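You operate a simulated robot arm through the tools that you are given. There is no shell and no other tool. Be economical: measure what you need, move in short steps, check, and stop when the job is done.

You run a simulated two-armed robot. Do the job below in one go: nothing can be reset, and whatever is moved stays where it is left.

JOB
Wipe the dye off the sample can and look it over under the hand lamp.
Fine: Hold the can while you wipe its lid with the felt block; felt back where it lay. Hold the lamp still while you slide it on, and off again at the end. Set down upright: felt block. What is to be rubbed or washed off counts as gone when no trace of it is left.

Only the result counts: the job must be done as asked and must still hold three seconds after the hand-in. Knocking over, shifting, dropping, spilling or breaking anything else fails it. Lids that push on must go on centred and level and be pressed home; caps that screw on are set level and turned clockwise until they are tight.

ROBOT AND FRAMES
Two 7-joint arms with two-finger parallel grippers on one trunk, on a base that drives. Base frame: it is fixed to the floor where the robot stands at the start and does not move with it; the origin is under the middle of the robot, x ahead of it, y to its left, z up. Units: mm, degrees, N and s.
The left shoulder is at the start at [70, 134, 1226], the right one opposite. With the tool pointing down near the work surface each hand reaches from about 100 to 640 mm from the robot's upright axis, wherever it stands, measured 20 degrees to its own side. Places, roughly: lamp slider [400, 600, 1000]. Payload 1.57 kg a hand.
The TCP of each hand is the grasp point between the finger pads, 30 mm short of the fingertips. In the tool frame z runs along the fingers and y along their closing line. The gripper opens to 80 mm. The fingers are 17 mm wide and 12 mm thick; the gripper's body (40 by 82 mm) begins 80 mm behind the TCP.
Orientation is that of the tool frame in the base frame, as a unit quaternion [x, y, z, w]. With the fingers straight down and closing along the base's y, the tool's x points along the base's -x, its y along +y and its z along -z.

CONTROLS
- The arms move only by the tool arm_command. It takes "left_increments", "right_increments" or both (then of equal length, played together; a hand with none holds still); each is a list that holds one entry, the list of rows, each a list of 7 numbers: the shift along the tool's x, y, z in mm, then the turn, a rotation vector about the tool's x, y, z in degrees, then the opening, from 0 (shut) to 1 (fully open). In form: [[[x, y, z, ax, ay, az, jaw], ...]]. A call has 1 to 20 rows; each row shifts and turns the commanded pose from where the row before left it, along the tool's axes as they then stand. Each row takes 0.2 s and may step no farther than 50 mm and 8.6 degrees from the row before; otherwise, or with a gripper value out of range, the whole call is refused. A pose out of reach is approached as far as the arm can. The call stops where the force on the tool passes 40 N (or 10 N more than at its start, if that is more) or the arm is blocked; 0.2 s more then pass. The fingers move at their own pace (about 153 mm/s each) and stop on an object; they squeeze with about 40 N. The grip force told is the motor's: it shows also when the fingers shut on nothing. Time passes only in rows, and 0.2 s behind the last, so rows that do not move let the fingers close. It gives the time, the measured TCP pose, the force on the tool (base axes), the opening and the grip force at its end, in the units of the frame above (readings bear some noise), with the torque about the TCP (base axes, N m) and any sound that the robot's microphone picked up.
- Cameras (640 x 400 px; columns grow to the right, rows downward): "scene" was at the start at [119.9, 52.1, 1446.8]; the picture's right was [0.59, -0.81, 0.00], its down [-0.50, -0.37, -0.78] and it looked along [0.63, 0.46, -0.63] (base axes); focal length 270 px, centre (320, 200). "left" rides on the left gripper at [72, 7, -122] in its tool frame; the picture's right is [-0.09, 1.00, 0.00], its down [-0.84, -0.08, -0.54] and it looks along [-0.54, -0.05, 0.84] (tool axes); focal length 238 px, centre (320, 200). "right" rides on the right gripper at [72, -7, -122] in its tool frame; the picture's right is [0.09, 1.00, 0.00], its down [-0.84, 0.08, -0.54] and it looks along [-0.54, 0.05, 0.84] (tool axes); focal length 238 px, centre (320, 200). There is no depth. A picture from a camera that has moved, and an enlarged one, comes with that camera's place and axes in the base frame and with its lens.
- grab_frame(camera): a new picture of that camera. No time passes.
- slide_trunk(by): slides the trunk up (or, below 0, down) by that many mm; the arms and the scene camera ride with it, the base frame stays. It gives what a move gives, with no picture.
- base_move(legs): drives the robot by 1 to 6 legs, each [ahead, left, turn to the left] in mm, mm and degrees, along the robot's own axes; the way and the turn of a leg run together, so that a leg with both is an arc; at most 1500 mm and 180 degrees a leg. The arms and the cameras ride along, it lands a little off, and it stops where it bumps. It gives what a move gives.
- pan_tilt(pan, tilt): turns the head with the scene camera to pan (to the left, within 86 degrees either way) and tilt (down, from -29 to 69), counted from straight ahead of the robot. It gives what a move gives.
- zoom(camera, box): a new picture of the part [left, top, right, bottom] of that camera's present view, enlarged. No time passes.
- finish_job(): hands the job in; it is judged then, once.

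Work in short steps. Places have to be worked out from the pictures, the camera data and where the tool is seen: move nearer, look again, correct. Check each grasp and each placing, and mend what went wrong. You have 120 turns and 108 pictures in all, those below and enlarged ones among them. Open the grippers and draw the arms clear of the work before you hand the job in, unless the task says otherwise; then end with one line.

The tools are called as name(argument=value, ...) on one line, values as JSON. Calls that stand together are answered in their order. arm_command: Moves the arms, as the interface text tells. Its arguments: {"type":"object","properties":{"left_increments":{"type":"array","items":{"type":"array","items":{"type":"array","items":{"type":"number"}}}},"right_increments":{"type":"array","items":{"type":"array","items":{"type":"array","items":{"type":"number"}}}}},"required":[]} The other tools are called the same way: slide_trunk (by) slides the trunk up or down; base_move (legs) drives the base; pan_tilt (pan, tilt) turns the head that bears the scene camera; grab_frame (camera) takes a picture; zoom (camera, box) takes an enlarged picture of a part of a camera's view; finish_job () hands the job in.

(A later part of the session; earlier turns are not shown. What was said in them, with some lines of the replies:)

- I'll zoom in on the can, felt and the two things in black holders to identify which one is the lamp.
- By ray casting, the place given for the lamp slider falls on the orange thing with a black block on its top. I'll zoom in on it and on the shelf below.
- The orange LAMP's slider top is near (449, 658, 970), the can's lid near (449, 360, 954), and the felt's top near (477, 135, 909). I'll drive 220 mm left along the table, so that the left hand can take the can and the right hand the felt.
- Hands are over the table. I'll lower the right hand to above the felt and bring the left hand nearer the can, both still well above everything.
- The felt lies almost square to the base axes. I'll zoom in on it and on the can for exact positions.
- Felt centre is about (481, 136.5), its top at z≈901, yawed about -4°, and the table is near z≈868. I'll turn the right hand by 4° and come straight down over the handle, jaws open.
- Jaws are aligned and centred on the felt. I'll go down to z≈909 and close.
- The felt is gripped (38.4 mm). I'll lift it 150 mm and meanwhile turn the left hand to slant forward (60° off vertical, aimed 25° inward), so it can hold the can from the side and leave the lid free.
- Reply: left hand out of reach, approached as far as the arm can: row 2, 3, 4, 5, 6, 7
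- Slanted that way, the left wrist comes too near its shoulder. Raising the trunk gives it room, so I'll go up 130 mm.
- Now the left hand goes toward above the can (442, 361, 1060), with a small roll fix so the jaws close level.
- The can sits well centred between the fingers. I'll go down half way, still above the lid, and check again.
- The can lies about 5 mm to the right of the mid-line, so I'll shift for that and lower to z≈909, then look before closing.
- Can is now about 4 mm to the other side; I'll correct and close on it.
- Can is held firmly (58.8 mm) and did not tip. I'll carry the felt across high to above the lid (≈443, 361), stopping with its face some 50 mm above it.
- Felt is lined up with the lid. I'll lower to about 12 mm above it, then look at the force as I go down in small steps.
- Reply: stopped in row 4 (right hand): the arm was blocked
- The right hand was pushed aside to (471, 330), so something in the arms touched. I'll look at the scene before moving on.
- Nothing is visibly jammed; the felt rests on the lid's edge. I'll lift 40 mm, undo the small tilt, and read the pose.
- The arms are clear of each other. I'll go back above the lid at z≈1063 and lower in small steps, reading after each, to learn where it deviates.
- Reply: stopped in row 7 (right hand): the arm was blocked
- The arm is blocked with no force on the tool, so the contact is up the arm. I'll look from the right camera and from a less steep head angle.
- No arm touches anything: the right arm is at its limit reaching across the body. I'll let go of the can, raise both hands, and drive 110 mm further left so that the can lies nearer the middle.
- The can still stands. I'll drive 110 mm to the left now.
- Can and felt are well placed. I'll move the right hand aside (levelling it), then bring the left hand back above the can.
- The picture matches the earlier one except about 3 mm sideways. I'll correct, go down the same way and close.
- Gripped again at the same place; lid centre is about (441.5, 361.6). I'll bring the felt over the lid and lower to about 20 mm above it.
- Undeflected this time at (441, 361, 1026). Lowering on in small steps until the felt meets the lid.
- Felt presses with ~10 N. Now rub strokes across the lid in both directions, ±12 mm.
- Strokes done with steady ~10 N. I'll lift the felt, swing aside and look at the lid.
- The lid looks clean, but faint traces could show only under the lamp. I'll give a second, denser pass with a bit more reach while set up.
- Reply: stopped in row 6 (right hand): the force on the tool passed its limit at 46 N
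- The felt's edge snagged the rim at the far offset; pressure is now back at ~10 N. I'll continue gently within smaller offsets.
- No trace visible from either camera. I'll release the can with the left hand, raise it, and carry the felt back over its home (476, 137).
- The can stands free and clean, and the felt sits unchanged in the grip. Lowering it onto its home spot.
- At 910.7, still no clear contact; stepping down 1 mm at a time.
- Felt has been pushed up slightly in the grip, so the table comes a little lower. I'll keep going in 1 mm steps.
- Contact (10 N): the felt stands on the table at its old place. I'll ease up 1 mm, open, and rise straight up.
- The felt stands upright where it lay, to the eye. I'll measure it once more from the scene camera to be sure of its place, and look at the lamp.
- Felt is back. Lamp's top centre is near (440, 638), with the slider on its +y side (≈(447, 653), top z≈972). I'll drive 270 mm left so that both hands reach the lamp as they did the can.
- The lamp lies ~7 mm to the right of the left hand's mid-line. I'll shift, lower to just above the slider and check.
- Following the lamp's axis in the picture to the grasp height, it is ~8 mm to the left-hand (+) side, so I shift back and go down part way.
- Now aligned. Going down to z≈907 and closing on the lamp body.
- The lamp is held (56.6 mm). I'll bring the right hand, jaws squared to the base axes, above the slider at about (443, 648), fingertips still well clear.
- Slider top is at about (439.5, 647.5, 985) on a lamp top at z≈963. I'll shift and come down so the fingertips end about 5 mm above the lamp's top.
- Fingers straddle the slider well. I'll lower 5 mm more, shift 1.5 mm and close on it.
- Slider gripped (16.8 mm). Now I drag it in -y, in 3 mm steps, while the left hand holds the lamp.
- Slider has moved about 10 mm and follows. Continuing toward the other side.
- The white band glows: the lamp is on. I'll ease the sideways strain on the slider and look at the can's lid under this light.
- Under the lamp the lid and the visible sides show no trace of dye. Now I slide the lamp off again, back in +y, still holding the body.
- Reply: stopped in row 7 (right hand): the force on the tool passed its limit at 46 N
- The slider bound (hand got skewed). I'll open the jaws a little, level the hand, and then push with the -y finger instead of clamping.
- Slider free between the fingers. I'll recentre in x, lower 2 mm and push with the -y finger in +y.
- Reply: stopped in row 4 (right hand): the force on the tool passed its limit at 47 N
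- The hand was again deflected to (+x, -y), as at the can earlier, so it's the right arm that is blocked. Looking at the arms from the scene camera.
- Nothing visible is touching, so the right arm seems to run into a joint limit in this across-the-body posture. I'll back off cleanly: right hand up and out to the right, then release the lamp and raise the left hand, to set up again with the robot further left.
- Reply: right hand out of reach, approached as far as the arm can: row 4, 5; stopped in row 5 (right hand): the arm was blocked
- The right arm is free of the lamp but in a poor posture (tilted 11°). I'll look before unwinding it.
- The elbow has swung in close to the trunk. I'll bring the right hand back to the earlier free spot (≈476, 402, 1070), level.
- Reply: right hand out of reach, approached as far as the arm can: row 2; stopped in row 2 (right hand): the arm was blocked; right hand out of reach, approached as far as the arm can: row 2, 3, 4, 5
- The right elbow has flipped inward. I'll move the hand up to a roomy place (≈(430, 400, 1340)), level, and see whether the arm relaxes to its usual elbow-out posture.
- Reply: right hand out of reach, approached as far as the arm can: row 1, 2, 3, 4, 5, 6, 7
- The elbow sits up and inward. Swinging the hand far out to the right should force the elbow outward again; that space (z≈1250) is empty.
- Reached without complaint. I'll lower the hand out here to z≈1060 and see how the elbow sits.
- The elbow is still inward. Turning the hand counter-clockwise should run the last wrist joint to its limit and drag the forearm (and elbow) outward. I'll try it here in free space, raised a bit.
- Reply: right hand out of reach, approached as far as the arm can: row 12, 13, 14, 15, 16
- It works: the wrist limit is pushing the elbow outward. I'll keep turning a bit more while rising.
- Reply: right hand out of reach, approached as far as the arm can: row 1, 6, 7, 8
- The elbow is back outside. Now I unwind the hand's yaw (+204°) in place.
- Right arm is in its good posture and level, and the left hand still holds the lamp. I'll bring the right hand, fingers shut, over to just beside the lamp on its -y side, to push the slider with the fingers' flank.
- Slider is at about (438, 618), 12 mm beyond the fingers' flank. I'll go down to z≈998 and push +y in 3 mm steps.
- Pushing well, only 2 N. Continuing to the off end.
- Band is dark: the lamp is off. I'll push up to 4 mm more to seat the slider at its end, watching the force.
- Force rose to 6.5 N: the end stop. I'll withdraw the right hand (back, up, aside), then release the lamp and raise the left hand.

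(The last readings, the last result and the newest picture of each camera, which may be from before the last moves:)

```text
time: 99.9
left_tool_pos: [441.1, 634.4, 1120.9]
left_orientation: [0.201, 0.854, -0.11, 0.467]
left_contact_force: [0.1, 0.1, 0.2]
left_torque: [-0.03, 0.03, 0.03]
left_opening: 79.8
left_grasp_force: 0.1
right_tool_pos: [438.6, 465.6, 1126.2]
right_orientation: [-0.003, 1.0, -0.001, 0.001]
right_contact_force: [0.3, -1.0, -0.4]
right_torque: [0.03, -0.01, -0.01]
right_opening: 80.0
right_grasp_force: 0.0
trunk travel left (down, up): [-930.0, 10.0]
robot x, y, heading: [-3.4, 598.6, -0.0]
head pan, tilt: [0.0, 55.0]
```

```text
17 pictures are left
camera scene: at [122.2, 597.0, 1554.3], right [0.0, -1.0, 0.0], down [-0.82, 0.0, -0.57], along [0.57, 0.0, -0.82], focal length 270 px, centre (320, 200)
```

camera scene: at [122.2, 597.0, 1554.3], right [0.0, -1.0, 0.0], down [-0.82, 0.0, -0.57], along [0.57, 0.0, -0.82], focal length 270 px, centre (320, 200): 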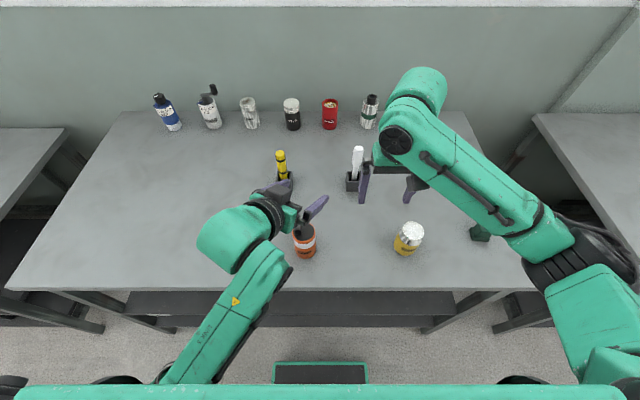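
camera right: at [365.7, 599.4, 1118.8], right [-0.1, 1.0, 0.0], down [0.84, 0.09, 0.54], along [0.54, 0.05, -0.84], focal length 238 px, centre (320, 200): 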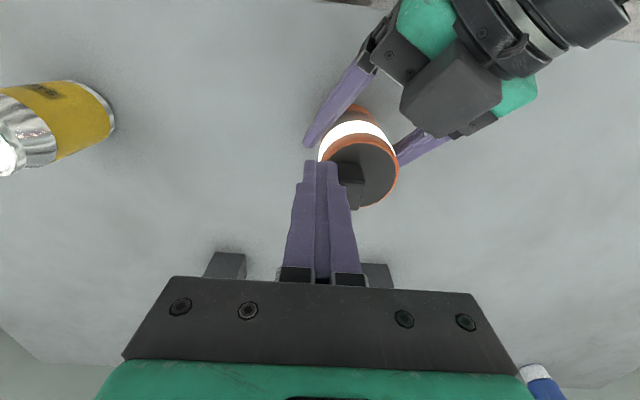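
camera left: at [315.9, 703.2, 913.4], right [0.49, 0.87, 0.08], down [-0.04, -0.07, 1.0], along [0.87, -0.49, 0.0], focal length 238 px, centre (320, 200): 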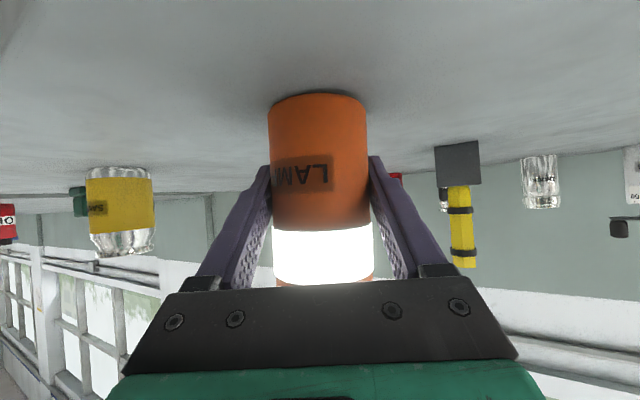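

Everything stands. A last check of lamp, lid and felt.

grab_frame(camera="right")

zoom(camera="scene", box=[270, 200, 510, 270])

```text
16 pictures are left
camera right: at [366.6, 459.2, 1248.0], right [-0.1, 1.0, 0.0], down [0.84, 0.08, 0.54], along [0.54, 0.05, -0.84], focal length 238 px, centre (320, 200)
```

right: 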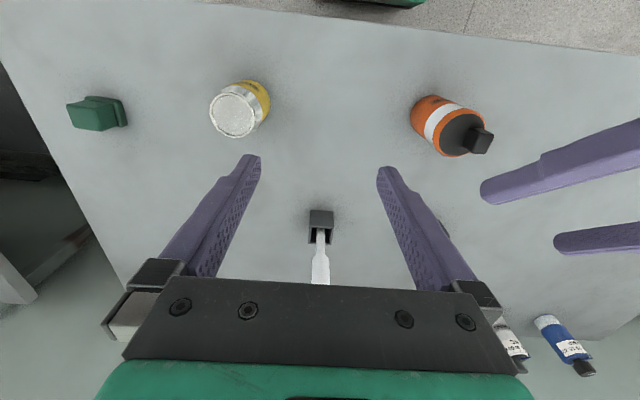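

```text
2.67 times, centred on (390, 235) of scene
camera zoom: at [122.2, 597.0, 1554.3], right [0.0, -1.0, 0.0], down [-0.82, 0.0, -0.57], along [0.57, 0.0, -0.82], focal length 720 px, centre (133, 107)
```

zoom: 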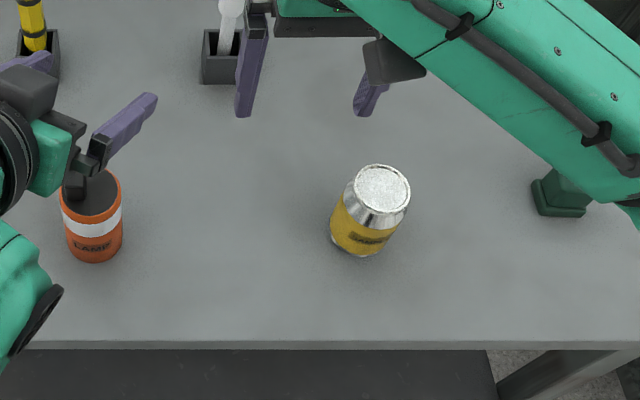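

The lid is clean, the lamp is off and upright, the felt stands at its place, and both hands are open and clear above the work. Handing in.

finish_job()

```text
The job is handed in.
```

The job is handed in: the can's lid was wiped clean and showed no dye when I looked at it with the lamp lit. The lamp was held for switching on and off and ended off and upright. The felt block is back upright within a few millimetres of where it lay.
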